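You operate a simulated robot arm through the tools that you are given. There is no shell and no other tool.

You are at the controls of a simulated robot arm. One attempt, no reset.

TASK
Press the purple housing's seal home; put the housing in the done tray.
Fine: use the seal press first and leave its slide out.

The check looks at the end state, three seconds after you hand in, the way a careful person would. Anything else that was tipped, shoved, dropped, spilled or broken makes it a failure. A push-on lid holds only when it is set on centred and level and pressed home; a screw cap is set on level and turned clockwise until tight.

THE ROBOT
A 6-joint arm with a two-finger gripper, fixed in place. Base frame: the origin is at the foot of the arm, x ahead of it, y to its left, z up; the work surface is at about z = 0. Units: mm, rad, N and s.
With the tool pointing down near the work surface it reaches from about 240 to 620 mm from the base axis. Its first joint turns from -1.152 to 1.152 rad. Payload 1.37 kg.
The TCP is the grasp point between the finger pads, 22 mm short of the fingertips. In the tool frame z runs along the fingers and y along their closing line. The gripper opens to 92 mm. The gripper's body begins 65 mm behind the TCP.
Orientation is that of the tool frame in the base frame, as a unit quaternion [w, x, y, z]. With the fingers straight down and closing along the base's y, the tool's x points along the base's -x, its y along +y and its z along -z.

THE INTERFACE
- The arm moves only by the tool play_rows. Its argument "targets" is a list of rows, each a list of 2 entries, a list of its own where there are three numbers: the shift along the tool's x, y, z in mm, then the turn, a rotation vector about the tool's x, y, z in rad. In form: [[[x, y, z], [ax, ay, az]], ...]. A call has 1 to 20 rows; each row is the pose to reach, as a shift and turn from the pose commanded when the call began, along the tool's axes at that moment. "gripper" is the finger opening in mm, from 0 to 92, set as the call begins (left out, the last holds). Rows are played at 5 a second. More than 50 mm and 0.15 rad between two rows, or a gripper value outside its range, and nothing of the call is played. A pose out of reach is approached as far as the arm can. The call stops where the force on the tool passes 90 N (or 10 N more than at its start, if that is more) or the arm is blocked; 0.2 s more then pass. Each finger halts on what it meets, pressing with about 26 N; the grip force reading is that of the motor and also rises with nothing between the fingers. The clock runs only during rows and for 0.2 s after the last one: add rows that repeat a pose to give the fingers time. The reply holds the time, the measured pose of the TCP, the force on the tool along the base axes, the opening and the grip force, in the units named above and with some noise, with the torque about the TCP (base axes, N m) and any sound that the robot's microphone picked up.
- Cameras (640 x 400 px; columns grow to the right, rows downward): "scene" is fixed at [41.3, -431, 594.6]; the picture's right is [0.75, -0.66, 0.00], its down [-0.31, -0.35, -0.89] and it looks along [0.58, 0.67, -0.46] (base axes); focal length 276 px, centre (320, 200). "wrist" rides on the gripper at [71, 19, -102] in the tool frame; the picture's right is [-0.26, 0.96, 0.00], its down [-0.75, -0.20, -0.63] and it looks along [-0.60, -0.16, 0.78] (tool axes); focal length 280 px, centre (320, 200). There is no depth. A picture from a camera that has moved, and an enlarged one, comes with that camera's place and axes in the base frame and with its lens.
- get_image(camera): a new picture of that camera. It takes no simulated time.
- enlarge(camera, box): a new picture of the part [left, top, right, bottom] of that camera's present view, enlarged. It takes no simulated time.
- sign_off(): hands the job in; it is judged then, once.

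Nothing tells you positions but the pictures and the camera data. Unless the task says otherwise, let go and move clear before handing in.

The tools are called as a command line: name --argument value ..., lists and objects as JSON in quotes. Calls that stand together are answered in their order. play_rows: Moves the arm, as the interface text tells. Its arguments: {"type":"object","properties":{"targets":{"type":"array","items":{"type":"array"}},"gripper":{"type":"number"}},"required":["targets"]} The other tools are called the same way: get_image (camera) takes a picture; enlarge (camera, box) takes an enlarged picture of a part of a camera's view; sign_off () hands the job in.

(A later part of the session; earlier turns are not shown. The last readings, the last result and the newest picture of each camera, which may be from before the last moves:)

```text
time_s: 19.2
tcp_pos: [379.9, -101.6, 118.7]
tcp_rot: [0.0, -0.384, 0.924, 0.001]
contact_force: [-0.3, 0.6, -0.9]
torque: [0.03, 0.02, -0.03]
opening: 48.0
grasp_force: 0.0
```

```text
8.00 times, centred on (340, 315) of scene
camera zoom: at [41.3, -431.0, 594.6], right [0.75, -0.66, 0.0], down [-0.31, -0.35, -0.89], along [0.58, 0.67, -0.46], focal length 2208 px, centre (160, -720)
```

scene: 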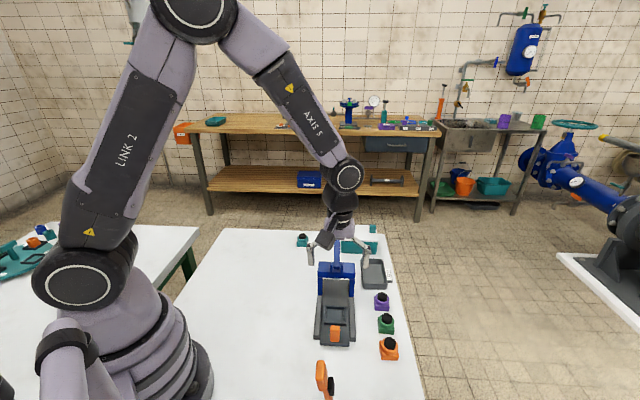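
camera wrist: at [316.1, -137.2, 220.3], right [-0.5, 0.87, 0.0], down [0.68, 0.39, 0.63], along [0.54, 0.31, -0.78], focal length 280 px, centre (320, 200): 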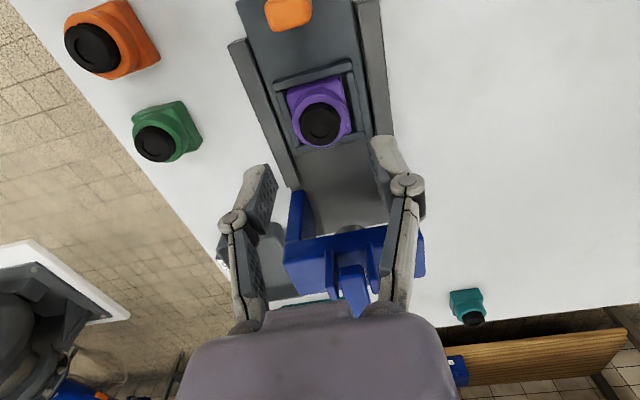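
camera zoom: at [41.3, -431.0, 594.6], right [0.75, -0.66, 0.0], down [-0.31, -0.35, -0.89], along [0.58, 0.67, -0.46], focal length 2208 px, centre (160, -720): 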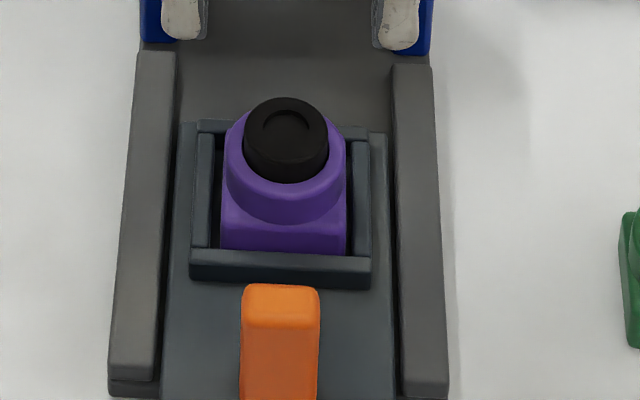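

The housing sits squarely in the nest. I'll move back along the slide to hover over the orange handle at about (338,-142).

play_rows --targets '[[[20, 0, 0], [0, 0, 0]], [[40, 0, 0], [0, 0, 0]], [[58.6, 0, 10], [0, 0, 0]], [[58.6, 0, 18], [0, 0, 0]], [[58.6, 0, 18], [0, 0, 0]], [[58.6, 0, 18], [0, 0, 0]], [[58.6, 0, 18], [0, 0, 0]]]'

get_image --camera "wrist"

get_image --camera "scene"

enlarge --camera "scene" --box '[290, 290, 390, 353]'

```text
time_s: 20.8
tcp_pos: [338.2, -141.3, 102.9]
tcp_rot: [0.0, -0.382, 0.924, 0.0]
contact_force: [0.2, 0.6, 0.3]
torque: [-0.01, -0.01, -0.03]
opening: 48.0
grasp_force: 0.0
```

```text
taken
camera wrist: at [274.0, -176.9, 202.7], right [-0.5, 0.87, 0.0], down [0.68, 0.39, 0.63], along [0.54, 0.31, -0.78], focal length 280 px, centre (320, 200)
```

wrist: 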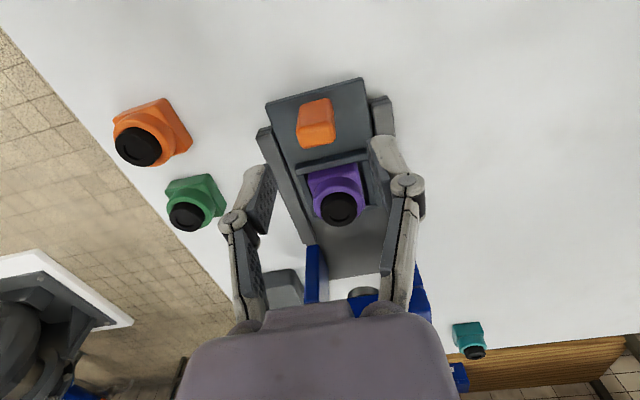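

```text
taken
```

scene: 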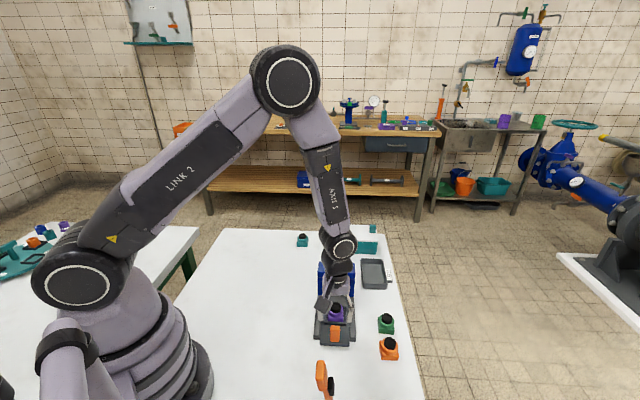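

```text
6.35 times, centred on (340, 322) of scene
camera zoom: at [41.3, -431.0, 594.6], right [0.75, -0.66, 0.0], down [-0.31, -0.35, -0.89], along [0.58, 0.67, -0.46], focal length 1752 px, centre (193, -571)
```

zoom: 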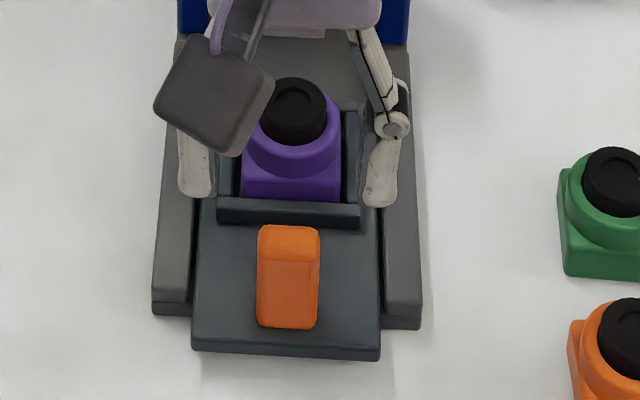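

enlarge --camera "wrist" --box '[250, 60, 410, 160]'

enlarge --camera "scene" --box '[310, 310, 370, 348]'

```text
4.00 times, centred on (330, 110) of wrist
camera zoom: at [274.0, -176.9, 202.7], right [-0.5, 0.87, 0.0], down [0.68, 0.39, 0.63], along [0.54, 0.31, -0.78], focal length 1122 px, centre (280, 560)
```

zoom: 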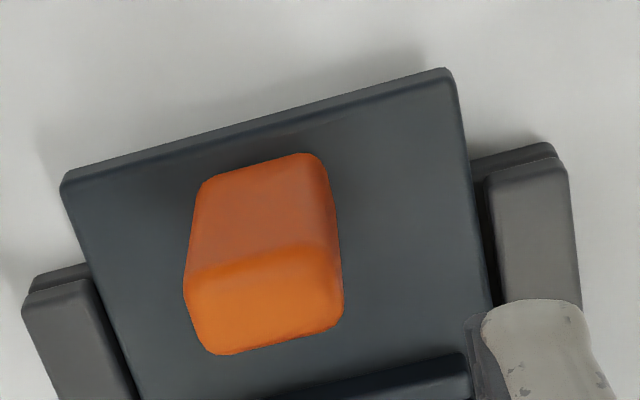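

```text
10.53 times, centred on (340, 329) of scene
camera zoom: at [41.3, -431.0, 594.6], right [0.75, -0.66, 0.0], down [-0.31, -0.35, -0.89], along [0.58, 0.67, -0.46], focal length 2905 px, centre (110, -1158)
```

zoom: 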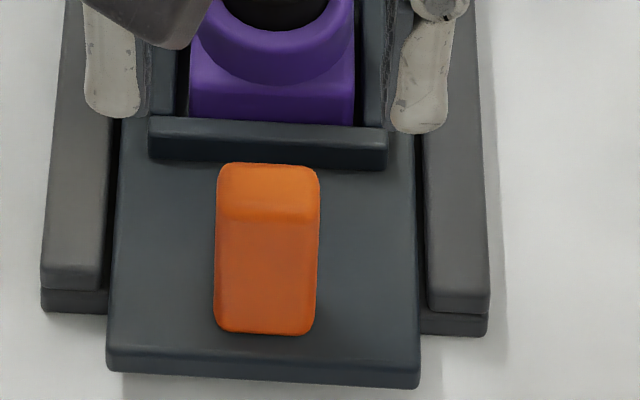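

The handle is about 12 × 21 mm and 37 mm tall, centred near (337.7,-142.5) with its top at z = 54. I'll lower the open fingers around it and then grip it.

play_rows --targets '[[[2.2, -1.5, 5], [0, 0, 0]], [[2.2, -1.5, 20], [0, 0, 0]], [[2.2, -1.5, 38], [0, 0, 0]], [[2.2, -1.5, 55], [0, 0, 0]], [[2.2, -1.5, 55], [0, 0, 0]], [[2.2, -1.5, 55], [0, 0, 0]]]' --gripper 48

get_image --camera "wrist"

enlarge --camera "scene" --box '[290, 290, 390, 353]'

```text
time_s: 22.2
tcp_pos: [339.6, -143.3, 46.4]
tcp_rot: [0.0, -0.382, 0.924, 0.0]
contact_force: [1.0, 0.4, -0.5]
torque: [0.02, -0.01, 0.02]
opening: 48.2
grasp_force: 0.0
```

```text
taken
camera wrist: at [274.7, -179.4, 147.9], right [-0.5, 0.87, 0.0], down [0.68, 0.39, 0.63], along [0.54, 0.31, -0.78], focal length 280 px, centre (320, 200)
```

wrist: 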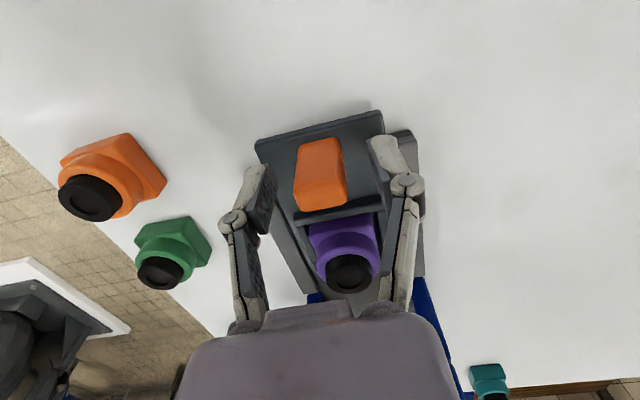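

```text
6.35 times, centred on (340, 322) of scene
camera zoom: at [41.3, -431.0, 594.6], right [0.75, -0.66, 0.0], down [-0.31, -0.35, -0.89], along [0.58, 0.67, -0.46], focal length 1752 px, centre (193, -571)
```

zoom: 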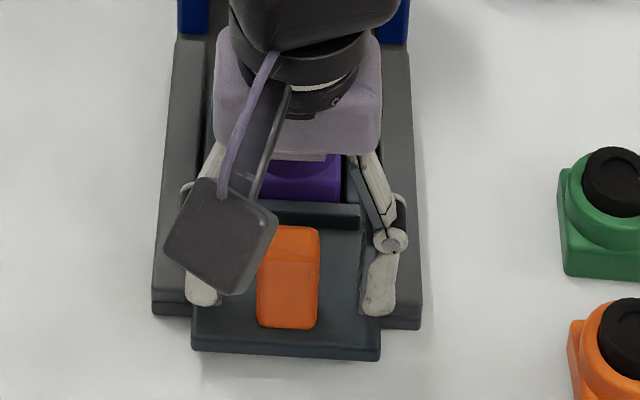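

The fingers straddle the handle. Closing on it now.

play_rows --targets '[[[0, 0, 0], [0, 0, 0]], [[0, 0, 0], [0, 0, 0]], [[0, 0, 0], [0, 0, 0]], [[0, 0, 0], [0, 0, 0]], [[0, 0, 0], [0, 0, 0]]]' --gripper 12

enlarge --camera "wrist" --box '[220, 90, 440, 230]'

```text
time_s: 23.4
tcp_pos: [338.4, -142.8, 46.9]
tcp_rot: [0.0, -0.384, 0.923, 0.001]
contact_force: [-6.8, 10.9, 7.6]
torque: [0.18, 0.15, -0.03]
opening: 22.1
grasp_force: 28.0
```

```text
2.86 times, centred on (330, 160) of wrist
camera zoom: at [274.2, -179.1, 148.1], right [-0.5, 0.87, 0.0], down [0.68, 0.39, 0.62], along [0.54, 0.31, -0.78], focal length 801 px, centre (291, 314)
```

zoom: 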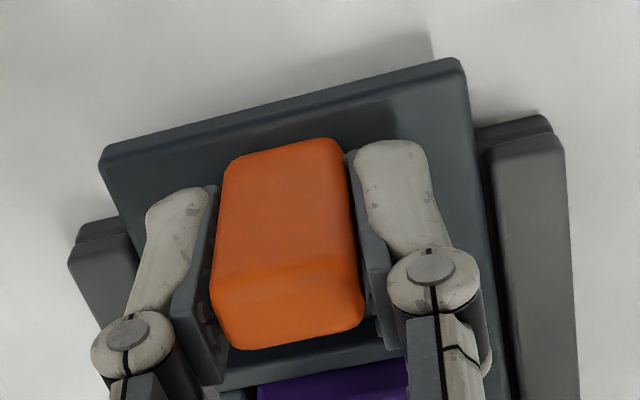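

The handle is gripped at 22 mm with a small side load. I'll push the slide in along the press axis, starting with 20 mm.

play_rows --targets '[[[-3, 1.0, 0], [0, 0, 0]], [[-8, 1.0, 0], [0, 0, 0]], [[-14, 1.0, 0], [0, 0, 0]], [[-20, 1.0, 0], [0, 0, 0]], [[-20, 1.0, 0], [0, 0, 0]]]'

enlarge --camera "scene" --box '[290, 240, 400, 350]'

```text
time_s: 24.6
tcp_pos: [352.4, -128.0, 47.1]
tcp_rot: [0.001, -0.383, 0.924, 0.0]
contact_force: [-1.9, 2.0, 10.6]
torque: [-0.15, 0.25, -0.04]
opening: 21.8
grasp_force: 28.5
```

```text
3.64 times, centred on (345, 295) of scene
camera zoom: at [41.3, -431.0, 594.7], right [0.75, -0.66, 0.0], down [-0.31, -0.35, -0.89], along [0.58, 0.67, -0.46], focal length 1004 px, centre (229, -146)
```

zoom: 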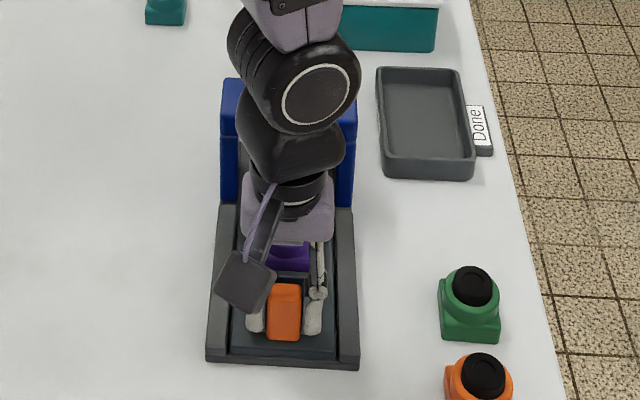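

The slide moves freely. I estimate the ram axis is about 94 mm of total travel in, so I'll keep pushing in stages and watch the forces.

play_rows --targets '[[[-7, 0, -0.5], [0, 0, 0]], [[-14, 0, -0.5], [0, 0, 0]], [[-21, 0, -0.5], [0, 0, 0]], [[-28, 0, -0.5], [0, 0, 0]], [[-35, 0, -0.5], [0, 0, 0]], [[-35, 0, -0.5], [0, 0, 0]]]'

get_image --camera "wrist"

enlarge --camera "scene" --box '[290, 240, 400, 350]'

```text
time_s: 26.0
tcp_pos: [377.0, -102.9, 46.9]
tcp_rot: [0.0, -0.384, 0.924, 0.001]
contact_force: [1.1, -1.3, -27.2]
torque: [-0.07, 0.1, -0.05]
opening: 21.7
grasp_force: 27.6
```

```text
taken
camera wrist: at [313.2, -139.9, 148.7], right [-0.5, 0.87, 0.0], down [0.68, 0.39, 0.62], along [0.54, 0.31, -0.78], focal length 280 px, centre (320, 200)
```

wrist: 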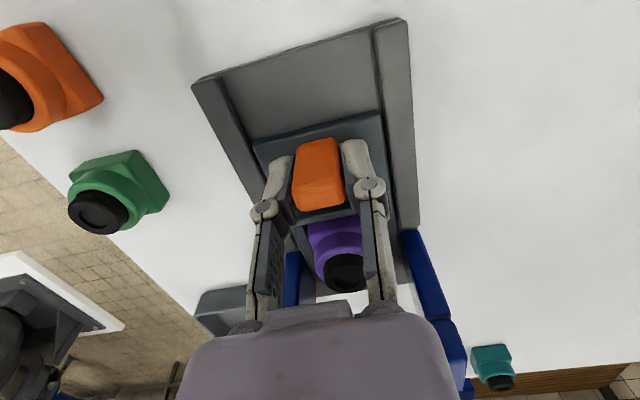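

```text
3.64 times, centred on (345, 295) of scene
camera zoom: at [41.4, -431.1, 594.6], right [0.75, -0.66, 0.0], down [-0.31, -0.35, -0.89], along [0.58, 0.67, -0.46], focal length 1004 px, centre (229, -146)
```

zoom: 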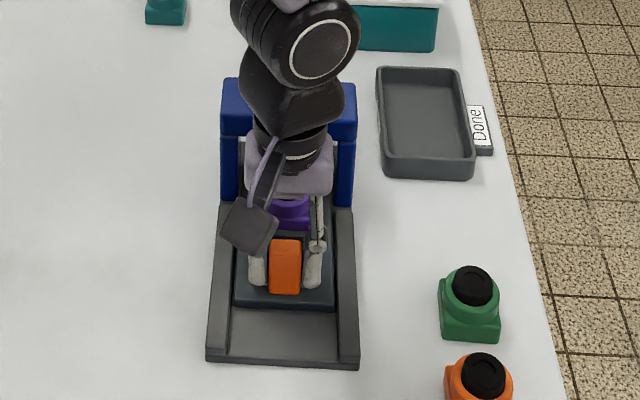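

The slide is now about 55 mm in. The grip is pulling up slightly, so I'll relax that and continue.

play_rows --targets '[[[-6, 0, 0.6], [0, 0, 0]], [[-12, 0, 0.6], [0, 0, 0]], [[-18, 0, 0.6], [0, 0, 0]], [[-24, 0, 0.6], [0, 0, 0]], [[-24, 0, 0.6], [0, 0, 0]]]'

get_image --camera "wrist"

enlarge --camera "scene" --box '[290, 240, 400, 350]'

```text
time_s: 27.2
tcp_pos: [394.5, -86.2, 48.3]
tcp_rot: [0.002, -0.382, 0.924, -0.001]
contact_force: [1.2, -1.4, 8.1]
torque: [-0.29, 0.3, 0.01]
opening: 21.8
grasp_force: 27.6
```

```text
taken
camera wrist: at [330.1, -122.4, 148.6], right [-0.5, 0.87, 0.0], down [0.68, 0.39, 0.63], along [0.54, 0.31, -0.78], focal length 280 px, centre (320, 200)
```

wrist: 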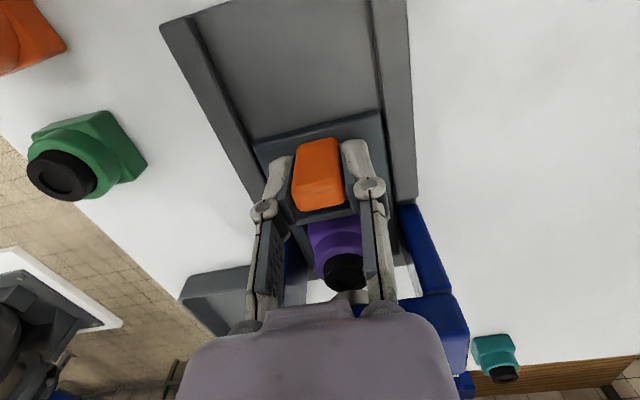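

```text
3.64 times, centred on (345, 295) of scene
camera zoom: at [41.3, -431.0, 594.6], right [0.75, -0.66, 0.0], down [-0.31, -0.35, -0.89], along [0.58, 0.67, -0.46], focal length 1004 px, centre (229, -146)
```

zoom: 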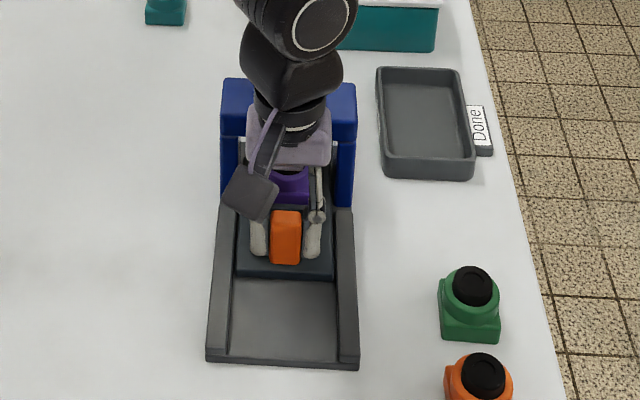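

play_rows --targets '[[[-3, 0, 0], [0, 0, 0]], [[-6, 0, 0], [0, 0, 0]], [[-9, 0, 0], [0, 0, 0]], [[-9, 0, 0], [0, 0, 0]], [[-9, 0, 0], [0, 0, 0]]]'

enlarge --camera "wrist" --box '[240, 120, 480, 320]'

enlarge --camera "scene" --box '[310, 250, 390, 330]'

```text
time_s: 28.4
tcp_pos: [401.3, -79.0, 47.1]
tcp_rot: [0.002, -0.384, 0.923, -0.001]
contact_force: [-2.2, 2.2, 27.4]
torque: [-0.02, 0.1, 0.01]
opening: 21.7
grasp_force: 28.3
```

```text
2.00 times, centred on (360, 220) of wrist
camera zoom: at [336.6, -116.0, 147.7], right [-0.5, 0.87, 0.0], down [0.68, 0.39, 0.63], along [0.54, 0.31, -0.78], focal length 561 px, centre (240, 160)
```

zoom: 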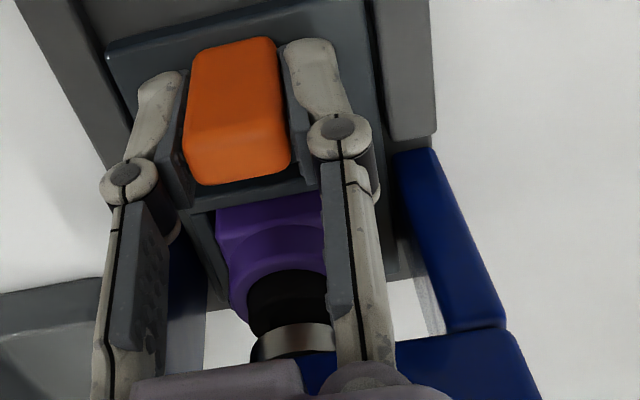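

```text
5.00 times, centred on (350, 290) of scene
camera zoom: at [41.2, -431.0, 594.7], right [0.75, -0.66, 0.0], down [-0.31, -0.35, -0.89], along [0.58, 0.67, -0.46], focal length 1380 px, centre (170, -250)
```

zoom: 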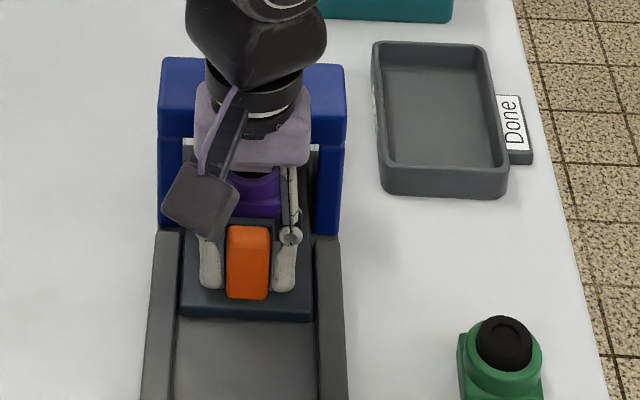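

The silver ram is now just beyond the seal. I'll go a little further, looking for the end stop.

play_rows --targets '[[[-1.5, 0, -0.7], [0, 0, 0]], [[-3, 0, -0.7], [0, 0, 0]], [[-4.5, 0, -0.7], [0, 0, 0]], [[-6, 0, -0.7], [0, 0, 0]], [[-6, 0, -0.7], [0, 0, 0]], [[-6, 0, -0.7], [0, 0, 0]]]'

enlarge --camera "wrist" --box '[240, 120, 480, 320]'

```text
time_s: 29.8
tcp_pos: [405.1, -77.4, 46.0]
tcp_rot: [-0.001, -0.383, 0.924, 0.001]
contact_force: [3.8, -2.5, -5.8]
torque: [-0.03, -0.08, -0.06]
opening: 22.0
grasp_force: 27.9
```

```text
2.00 times, centred on (360, 220) of wrist
camera zoom: at [340.3, -112.6, 147.7], right [-0.5, 0.87, 0.0], down [0.68, 0.39, 0.63], along [0.54, 0.31, -0.78], focal length 561 px, centre (240, 160)
```

zoom: 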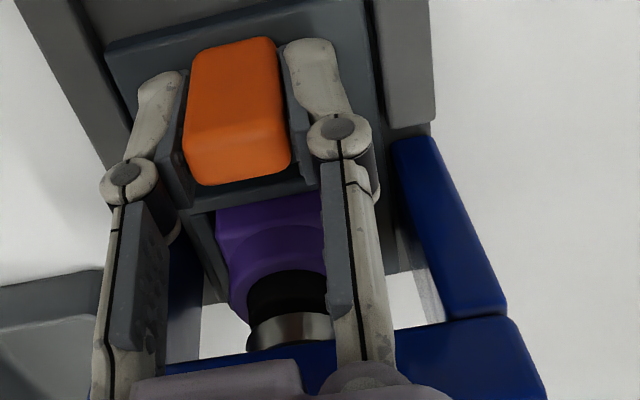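

play_rows --targets '[[[-1.5, 0, 0], [0, 0, 0]], [[-3, 0, 0], [0, 0, 0]], [[-4.5, 0, 0], [0, 0, 0]], [[-6, 0, 0], [0, 0, 0]], [[-6, 0, 0], [0, 0, 0]], [[-6, 0, 0], [0, 0, 0]]]'

enlarge --camera "wrist" --box '[240, 120, 480, 320]'

enlarge --camera "scene" --box '[310, 240, 390, 320]'

```text
time_s: 31.2
tcp_pos: [408.4, -73.6, 47.3]
tcp_rot: [0.0, -0.381, 0.924, 0.0]
contact_force: [-17.1, -31.0, 14.1]
torque: [0.19, -0.26, -0.05]
opening: 21.7
grasp_force: 28.4
```

```text
2.00 times, centred on (360, 220) of wrist
camera zoom: at [344.2, -108.6, 148.7], right [-0.5, 0.87, 0.0], down [0.68, 0.39, 0.62], along [0.54, 0.31, -0.78], focal length 561 px, centre (240, 160)
```

zoom: 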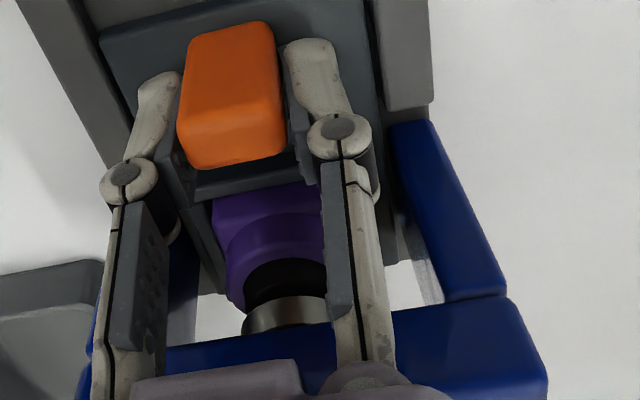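

```text
5.00 times, centred on (350, 280) of scene
camera zoom: at [41.2, -431.0, 594.7], right [0.75, -0.66, 0.0], down [-0.31, -0.35, -0.89], along [0.58, 0.67, -0.46], focal length 1380 px, centre (170, -200)
```

zoom: 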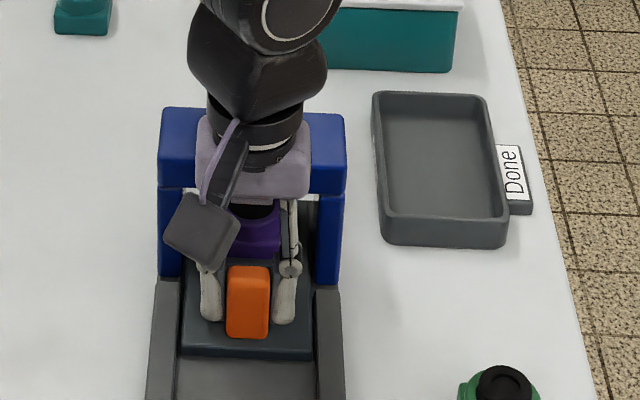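

The slide has hit a stop; the fingers slipped about 3 mm on the handle under 34 N. I'll release, rise and inspect the ram over the seal.

play_rows --targets '[[[4, 0, 0], [0, 0, 0]], [[4, 0, 0], [0, 0, 0]], [[4, 0, -15], [0, 0, 0]], [[4, 0, -40], [0, 0, 0]], [[30, 0, -70], [0, 0, 0]], [[70, 0, -95], [0, 0, 0]], [[70, 0, -95], [0, 0, 0]], [[70, 0, -95], [0, 0, 0]]]' --gripper 48

get_image --camera "wrist"

enlarge --camera "scene" --box '[300, 220, 390, 310]'

```text
time_s: 33.0
tcp_pos: [360.6, -119.7, 139.1]
tcp_rot: [-0.001, -0.383, 0.924, 0.0]
contact_force: [0.0, 0.2, -0.2]
torque: [0.01, 0.02, -0.02]
opening: 48.1
grasp_force: 0.0
```

```text
taken
camera wrist: at [295.7, -155.8, 240.2], right [-0.5, 0.87, 0.0], down [0.68, 0.39, 0.63], along [0.54, 0.31, -0.78], focal length 280 px, centre (320, 200)
```

wrist: 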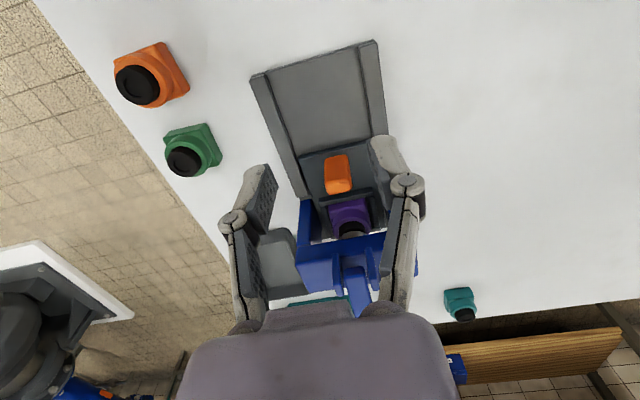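

```text
4.44 times, centred on (345, 265) of scene
camera zoom: at [41.3, -431.0, 594.6], right [0.75, -0.66, 0.0], down [-0.31, -0.35, -0.89], along [0.58, 0.67, -0.46], focal length 1226 px, centre (209, -89)
```

zoom: 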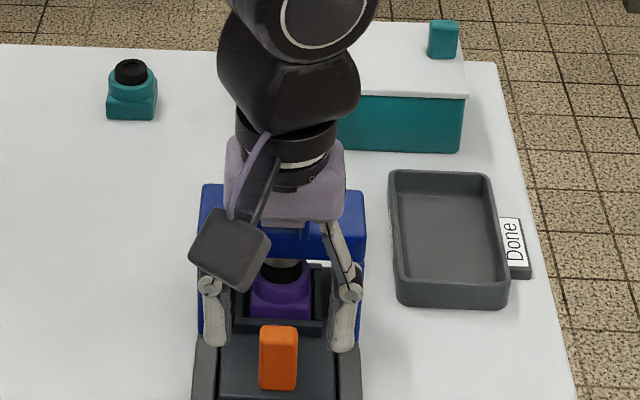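

play_rows --targets '[[[0, 0, -40], [0, 0, 0]], [[0, 0, -80], [0, 0, 0]], [[0, 0, -115], [0, 0, 0]], [[0, -40, -125], [0, 0, 0]], [[0, -85, -125], [0, 0, 0]], [[0, -130, -125], [0, 0, 0]], [[0, -130, -125], [0, 0, 0]]]' --gripper 20

get_image --camera "wrist"

enlarge --camera "scene" --box '[290, 220, 390, 282]'

enlarge --camera "scene" --box '[300, 250, 380, 300]'

```text
time_s: 34.6
tcp_pos: [451.9, -212.2, 266.4]
tcp_rot: [0.0, -0.383, 0.924, 0.0]
contact_force: [-0.3, -0.4, 0.1]
torque: [0.03, -0.02, 0.0]
opening: 19.9
grasp_force: 0.1
```

```text
taken
camera wrist: at [387.4, -249.2, 366.8], right [-0.5, 0.87, 0.0], down [0.68, 0.39, 0.63], along [0.54, 0.31, -0.78], focal length 280 px, centre (320, 200)
```

wrist: 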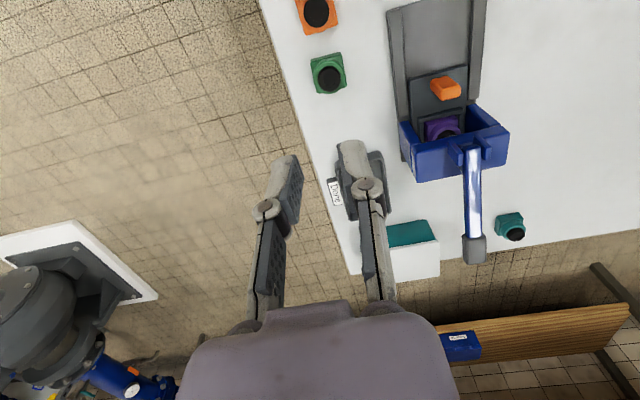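

```text
6.40 times, centred on (340, 251) of scene
camera zoom: at [41.3, -431.0, 594.6], right [0.75, -0.66, 0.0], down [-0.31, -0.35, -0.89], along [0.58, 0.67, -0.46], focal length 1766 px, centre (192, -126)
```

zoom: 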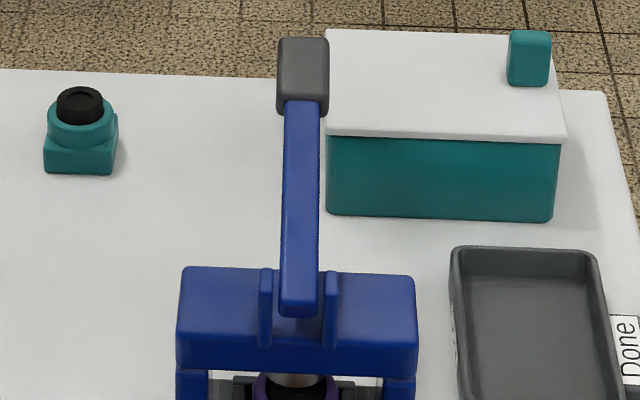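

```text
8.00 times, centred on (340, 275) of scene
camera zoom: at [41.3, -431.0, 594.6], right [0.75, -0.66, 0.0], down [-0.31, -0.35, -0.89], along [0.58, 0.67, -0.46], focal length 2208 px, centre (160, -400)
```

zoom: 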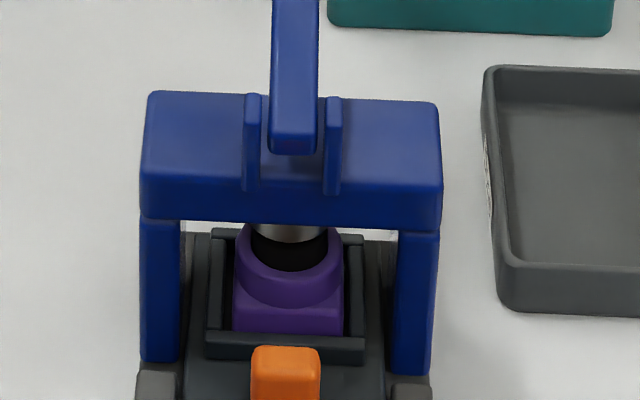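

The ram sits centred over the seal. Pocket centre at e1≈295 matches the crossbar centre. Next I'll measure the lever geometry.

enlarge --camera "wrist" --box '[390, 90, 550, 290]'

enlarge --camera "scene" --box '[315, 218, 365, 270]'

```text
2.00 times, centred on (470, 190) of wrist
camera zoom: at [387.4, -249.2, 366.8], right [-0.5, 0.87, 0.0], down [0.68, 0.39, 0.63], along [0.54, 0.31, -0.78], focal length 561 px, centre (20, 220)
```

zoom: 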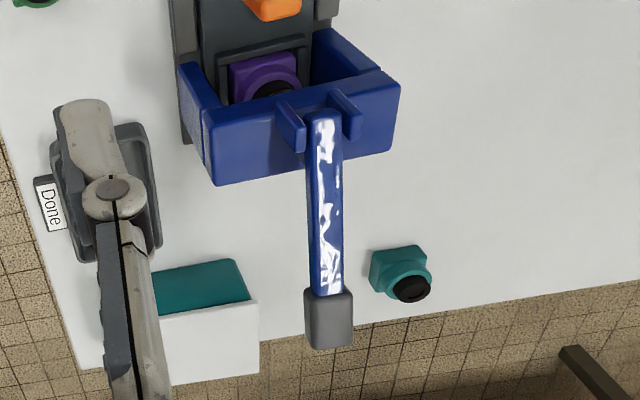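

```text
7.69 times, centred on (340, 244) of scene
camera zoom: at [41.3, -431.0, 594.6], right [0.75, -0.66, 0.0], down [-0.31, -0.35, -0.89], along [0.58, 0.67, -0.46], focal length 2123 px, centre (166, -138)
```

zoom: 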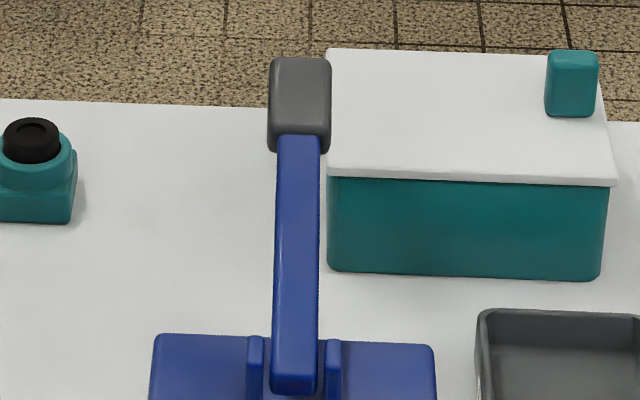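

The lever plane is at e2≈339.5. The knob is at about (516,36) with its top near z = 155, and the lever rises at about 13° from a front pivot, so pushing the knob down should drive the ram. I'll close the fingers and move above the knob.

play_rows --targets '[[[-35, 20, 0], [0, 0, 0]], [[-72, 43, 0], [0, 0, 0]], [[-110, 65, 0], [0, 0, 0]], [[-148, 87, 0], [0, 0, 0]], [[-186, 109, 0], [0, 0, 0]], [[-220.5, 130, 10], [0, 0, 0]], [[-220.5, 130, 30], [0, 0, 0]], [[-220.5, 130, 30], [0, 0, 0]], [[-220.5, 130, 30], [0, 0, 0]]]' --gripper 0

get_image --camera "wrist"

enlarge --camera "scene" --box '[280, 180, 400, 280]'

```text
time_s: 36.6
tcp_pos: [513.7, 33.6, 236.4]
tcp_rot: [0.0, -0.383, 0.924, 0.0]
contact_force: [-0.8, -0.6, 0.2]
torque: [0.0, -0.02, -0.02]
opening: 0.0
grasp_force: 25.9
```

```text
taken
camera wrist: at [450.0, -2.0, 337.4], right [-0.5, 0.87, 0.0], down [0.68, 0.39, 0.63], along [0.54, 0.31, -0.78], focal length 280 px, centre (320, 200)
```

wrist: 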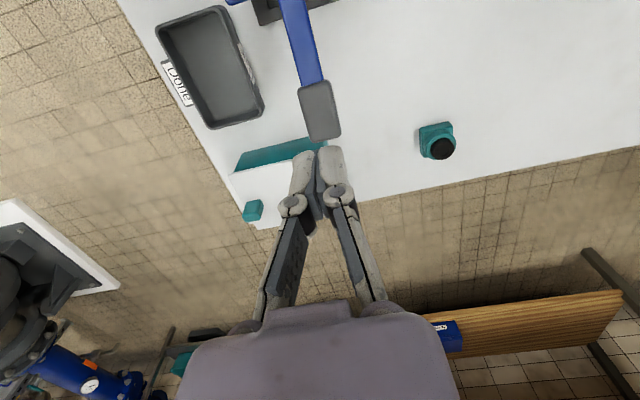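

```text
4.00 times, centred on (340, 230) of scene
camera zoom: at [41.3, -431.0, 594.6], right [0.75, -0.66, 0.0], down [-0.31, -0.35, -0.89], along [0.58, 0.67, -0.46], focal length 1104 px, centre (240, 80)
```

zoom: 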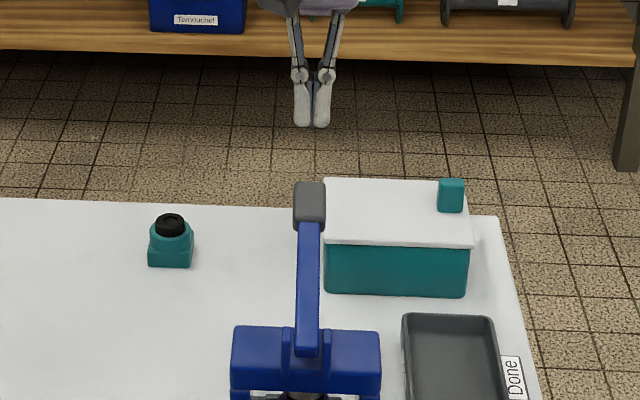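

enlarge --camera "wrist" --box '[240, 0, 400, 170]'

```text
2.35 times, centred on (320, 85) of wrist
camera zoom: at [450.0, -2.0, 337.4], right [-0.5, 0.87, 0.0], down [0.68, 0.39, 0.63], along [0.54, 0.31, -0.78], focal length 660 px, centre (320, 471)
```

zoom: 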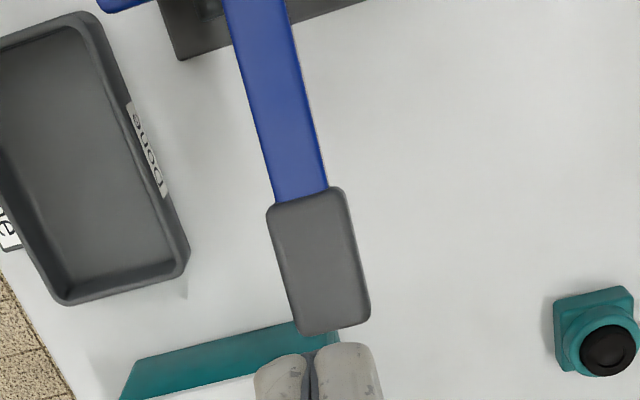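

The knob spans e1 370–406 and is centred at e2≈338.3, right under the closed fingertips. I'll lower to just above it and start pressing down in steps.

play_rows --targets '[[[-2.5, 0, 15], [0, 0, 0]], [[-2.5, 0, 35], [0, 0, 0]], [[-2.5, 0, 50], [0, 0, 0]], [[-2.5, 0, 58], [0, 0, 0]], [[-2.5, 0, 62], [0, 0, 0]], [[-2.5, 0, 66], [0, 0, 0]], [[-2.5, 0, 70], [0, 0, 0]], [[-2.5, 0, 70], [0, 0, 0]]]'

get_image --camera "wrist"

enlarge --camera "scene" --box '[290, 200, 390, 282]'

```text
time_s: 38.4
tcp_pos: [517.4, 35.4, 167.9]
tcp_rot: [-0.001, -0.382, 0.924, 0.001]
contact_force: [0.2, 0.1, 0.9]
torque: [0.02, -0.02, 0.0]
opening: 6.0
grasp_force: 28.2
```

```text
taken
camera wrist: at [452.6, 0.0, 268.9], right [-0.5, 0.87, 0.0], down [0.68, 0.39, 0.63], along [0.54, 0.31, -0.78], focal length 280 px, centre (320, 200)
```

wrist: 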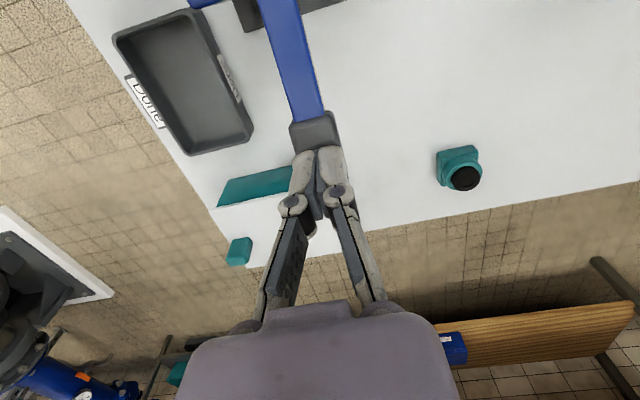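

```text
4.88 times, centred on (340, 241) of scene
camera zoom: at [41.3, -431.0, 594.6], right [0.75, -0.66, 0.0], down [-0.31, -0.35, -0.89], along [0.58, 0.67, -0.46], focal length 1346 px, centre (222, -0)
```

zoom: 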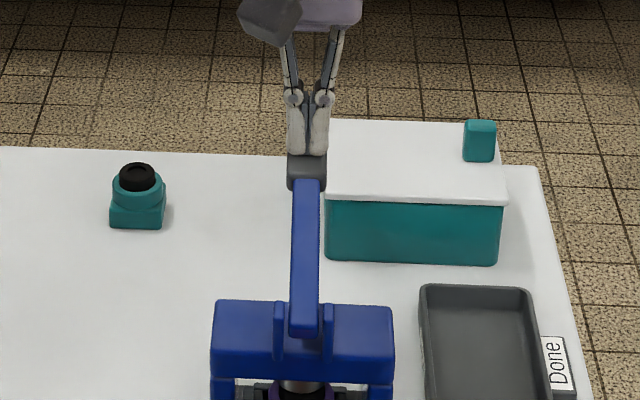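

The reading shows the fingers spread to 6 mm with almost no force. I'll check what's happening at the tips.

enlarge --camera "wrist" --box '[260, 90, 380, 240]'

enlarge --camera "scene" --box '[320, 205, 370, 245]'

```text
2.67 times, centred on (320, 165) of wrist
camera zoom: at [452.6, 0.0, 268.9], right [-0.5, 0.87, 0.0], down [0.68, 0.39, 0.63], along [0.54, 0.31, -0.78], focal length 748 px, centre (320, 293)
```

zoom: 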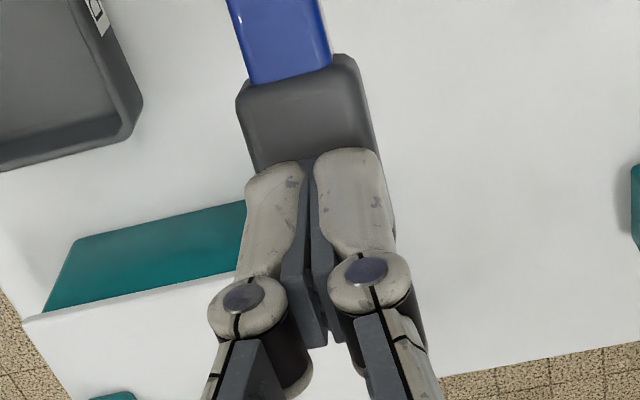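

```text
10.00 times, centred on (345, 225) of scene
camera zoom: at [41.3, -431.0, 594.6], right [0.75, -0.66, 0.0], down [-0.31, -0.35, -0.89], along [0.58, 0.67, -0.46], focal length 2760 px, centre (70, -50)
```

zoom: 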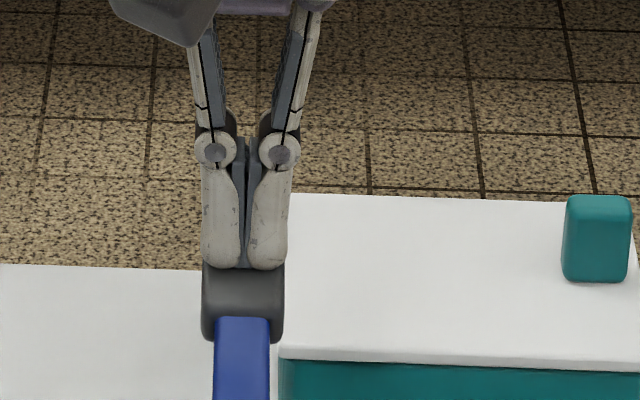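

The fingertips are resting on the knob top. I'll continue pressing down gradually.

play_rows --targets '[[[0, 0, 3], [0, 0, 0]], [[0, 0, 6], [0, 0, 0]], [[0, 0, 9], [0, 0, 0]], [[0, 0, 12], [0, 0, 0]], [[0, 0, 15], [0, 0, 0]], [[0, 0, 15], [0, 0, 0]]]'

enlarge --camera "wrist" --box '[260, 0, 380, 240]'

enlarge --camera "scene" --box '[290, 210, 390, 290]'

```text
time_s: 39.8
tcp_pos: [517.3, 36.7, 153.1]
tcp_rot: [0.001, -0.383, 0.924, 0.0]
contact_force: [1.1, -0.1, 1.6]
torque: [0.06, -0.01, -0.05]
opening: 6.1
grasp_force: 28.3
```

```text
1.67 times, centred on (320, 120) of wrist
camera zoom: at [452.9, 1.0, 253.7], right [-0.5, 0.87, 0.0], down [0.68, 0.39, 0.63], along [0.54, 0.31, -0.78], focal length 467 px, centre (320, 333)
```

zoom: 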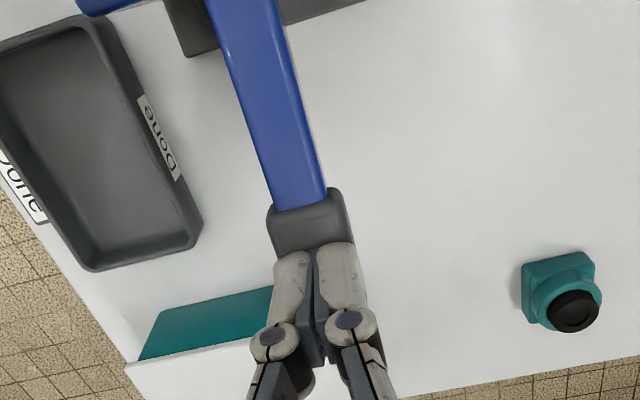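

```text
5.00 times, centred on (340, 250) of scene
camera zoom: at [41.3, -431.0, 594.6], right [0.75, -0.66, 0.0], down [-0.31, -0.35, -0.89], along [0.58, 0.67, -0.46], focal length 1380 px, centre (220, -50)
```

zoom: 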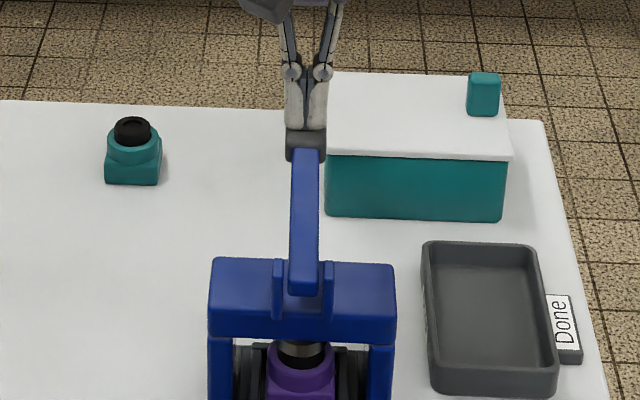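

The lever follows with little force and the ram is coming down. I'll keep pressing and watch for the force to rise.

play_rows --targets '[[[0, 0, 3], [0, 0, 0]], [[0, 0, 6], [0, 0, 0]], [[0, 0, 9], [0, 0, 0]], [[0, 0, 12], [0, 0, 0]], [[0, 0, 15], [0, 0, 0]], [[0, 0, 15], [0, 0, 0]]]'

enlarge --camera "scene" --box '[300, 210, 380, 300]'

```text
time_s: 41.2
tcp_pos: [515.3, 38.3, 136.0]
tcp_rot: [0.001, -0.383, 0.924, 0.0]
contact_force: [2.4, 0.4, 2.4]
torque: [-0.01, -0.01, 0.02]
opening: 6.0
grasp_force: 28.5
```

```text
4.44 times, centred on (340, 255) of scene
camera zoom: at [41.3, -431.0, 594.6], right [0.75, -0.66, 0.0], down [-0.31, -0.35, -0.89], along [0.58, 0.67, -0.46], focal length 1226 px, centre (231, -44)
```

zoom: 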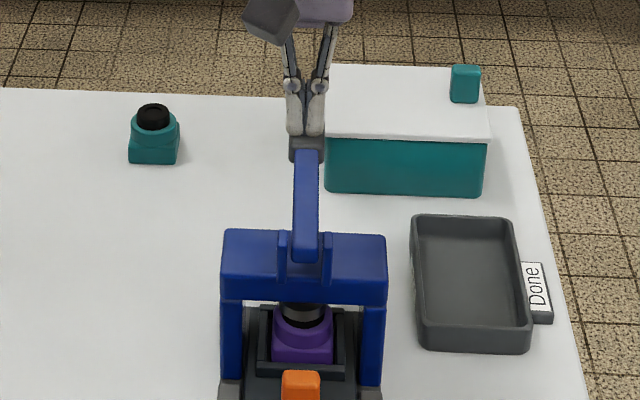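

play_rows --targets '[[[0, 0, 3], [0, 0, 0]], [[0, 0, 6], [0, 0, 0]], [[0, 0, 9], [0, 0, 0]], [[0, 0, 12], [0, 0, 0]], [[0, 0, 12], [0, 0, 0]]]'

enlarge --camera "scene" --box '[300, 210, 380, 300]'

enlarge --camera "scene" --box '[315, 260, 370, 300]'

```text
time_s: 42.4
tcp_pos: [517.4, 36.1, 124.9]
tcp_rot: [0.001, -0.382, 0.924, -0.001]
contact_force: [0.0, 1.3, 2.0]
torque: [0.01, 0.03, 0.0]
opening: 6.0
grasp_force: 28.0
```

```text
4.44 times, centred on (340, 255) of scene
camera zoom: at [41.3, -431.0, 594.6], right [0.75, -0.66, 0.0], down [-0.31, -0.35, -0.89], along [0.58, 0.67, -0.46], focal length 1226 px, centre (231, -44)
```

zoom: 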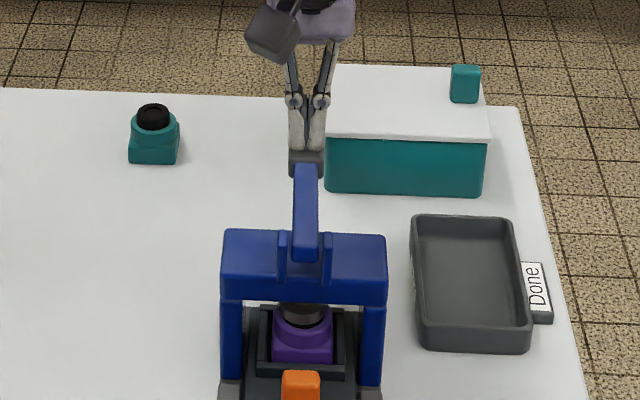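

```text
10.00 times, centred on (342, 280) of scene
camera zoom: at [41.3, -431.0, 594.6], right [0.75, -0.66, 0.0], down [-0.31, -0.35, -0.89], along [0.58, 0.67, -0.46], focal length 2760 px, centre (95, -600)
```

zoom: 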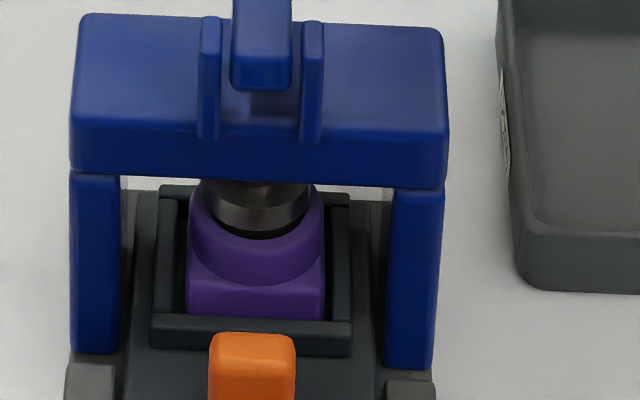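

The ram is now nearly on the seal. I'll continue in smaller steps.

play_rows --targets '[[[0, 0, 2], [0, 0, 0]], [[0, 0, 4], [0, 0, 0]], [[0, 0, 6], [0, 0, 0]], [[0, 0, 8], [0, 0, 0]], [[0, 0, 8], [0, 0, 0]]]'

enlarge --camera "scene" --box '[315, 260, 370, 300]'

enlarge --camera "scene" --box '[310, 220, 370, 270]'

```text
time_s: 43.6
tcp_pos: [515.8, 36.5, 115.6]
tcp_rot: [0.001, -0.383, 0.924, 0.0]
contact_force: [0.3, -0.5, 2.4]
torque: [-0.01, 0.02, 0.05]
opening: 6.2
grasp_force: 27.6
```

```text
10.00 times, centred on (342, 280) of scene
camera zoom: at [41.3, -431.0, 594.6], right [0.75, -0.66, 0.0], down [-0.31, -0.35, -0.89], along [0.58, 0.67, -0.46], focal length 2760 px, centre (95, -600)
```

zoom: 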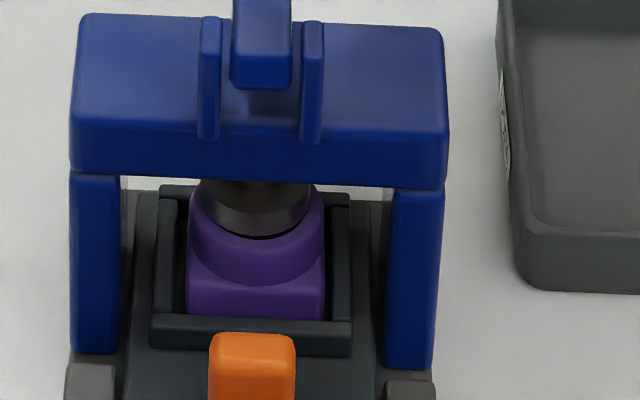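

```text
8.00 times, centred on (340, 245) of scene
camera zoom: at [41.3, -431.0, 594.6], right [0.75, -0.66, 0.0], down [-0.31, -0.35, -0.89], along [0.58, 0.67, -0.46], focal length 2208 px, centre (160, -160)
```

zoom: 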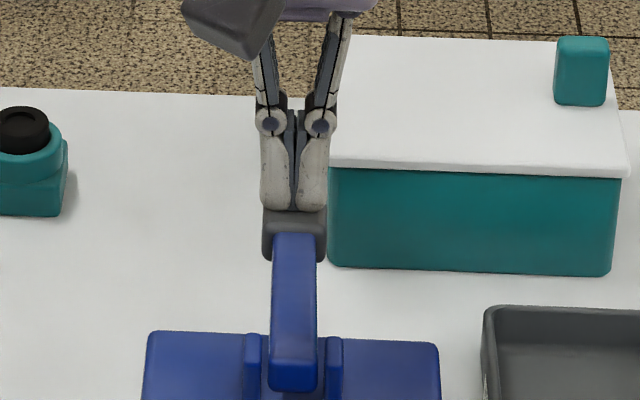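

play_rows --targets '[[[0, 0, 2], [0, 0, 0]], [[0, 0, 4], [0, 0, 0]], [[0, 0, 6], [0, 0, 0]], [[0, 0, 8], [0, 0, 0]], [[0, 0, 10], [0, 0, 0]], [[0, 0, 10], [0, 0, 0]]]'

enlarge --camera "scene" --box '[315, 260, 370, 300]'

get_image --camera "wrist"

```text
time_s: 45.0
tcp_pos: [518.3, 37.9, 110.2]
tcp_rot: [0.003, -0.383, 0.924, 0.0]
contact_force: [-7.7, 8.1, 40.6]
torque: [0.0, 0.39, -0.09]
opening: 5.9
grasp_force: 28.6
```

```text
10.00 times, centred on (342, 280) of scene
camera zoom: at [41.0, -431.0, 594.6], right [0.75, -0.66, 0.0], down [-0.31, -0.35, -0.89], along [0.58, 0.67, -0.46], focal length 2760 px, centre (95, -600)
```

zoom: 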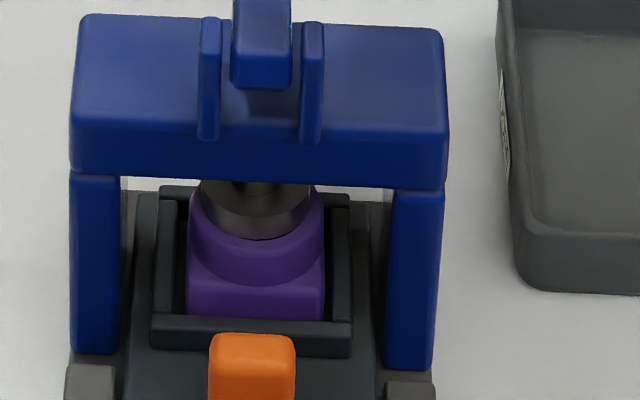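

```text
taken
camera wrist: at [453.3, 0.7, 210.5], right [-0.5, 0.87, 0.0], down [0.67, 0.39, 0.63], along [0.55, 0.31, -0.78], focal length 280 px, centre (320, 200)
```

wrist: 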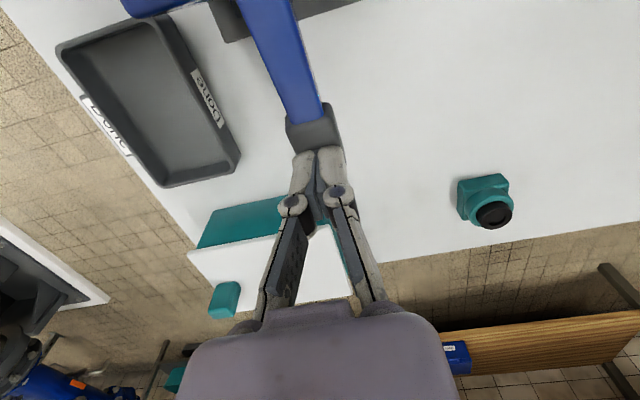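

The ram is now on the seal, with 40 N at the knob. I'll keep pressing in small steps.

play_rows --targets '[[[0, 0, 2], [0, 0, 0]], [[0, 0, 4], [0, 0, 0]], [[0, 0, 6], [0, 0, 0]], [[0, 0, 8], [0, 0, 0]], [[0, 0, 8], [0, 0, 0]]]'

enlarge --camera "scene" --box '[315, 260, 370, 300]'

enlarge --camera "scene" --box '[310, 220, 370, 270]'

```text
time_s: 46.2
tcp_pos: [520.3, 38.2, 108.0]
tcp_rot: [0.008, -0.383, 0.924, -0.002]
contact_force: [-18.8, 12.0, 85.8]
torque: [-0.15, 0.84, -0.14]
opening: 6.0
grasp_force: 28.8
```

```text
10.00 times, centred on (342, 280) of scene
camera zoom: at [40.8, -431.1, 594.7], right [0.75, -0.66, 0.0], down [-0.31, -0.35, -0.89], along [0.58, 0.67, -0.46], focal length 2760 px, centre (95, -600)
```

zoom: 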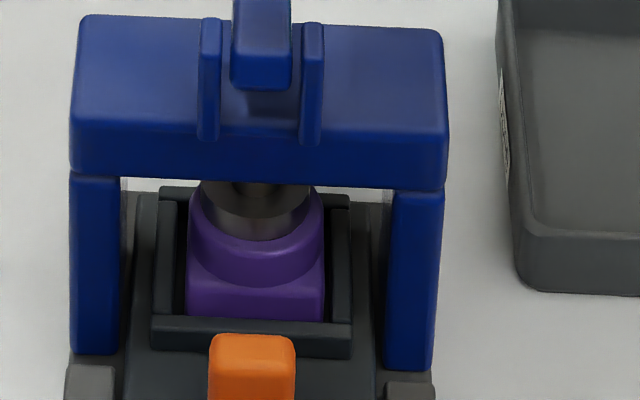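

```text
8.00 times, centred on (340, 245) of scene
camera zoom: at [40.8, -431.1, 594.7], right [0.75, -0.66, 0.0], down [-0.31, -0.35, -0.89], along [0.58, 0.67, -0.46], focal length 2208 px, centre (160, -160)
```

zoom: 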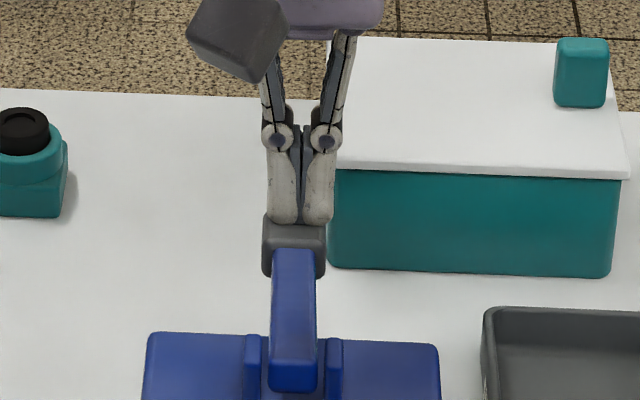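

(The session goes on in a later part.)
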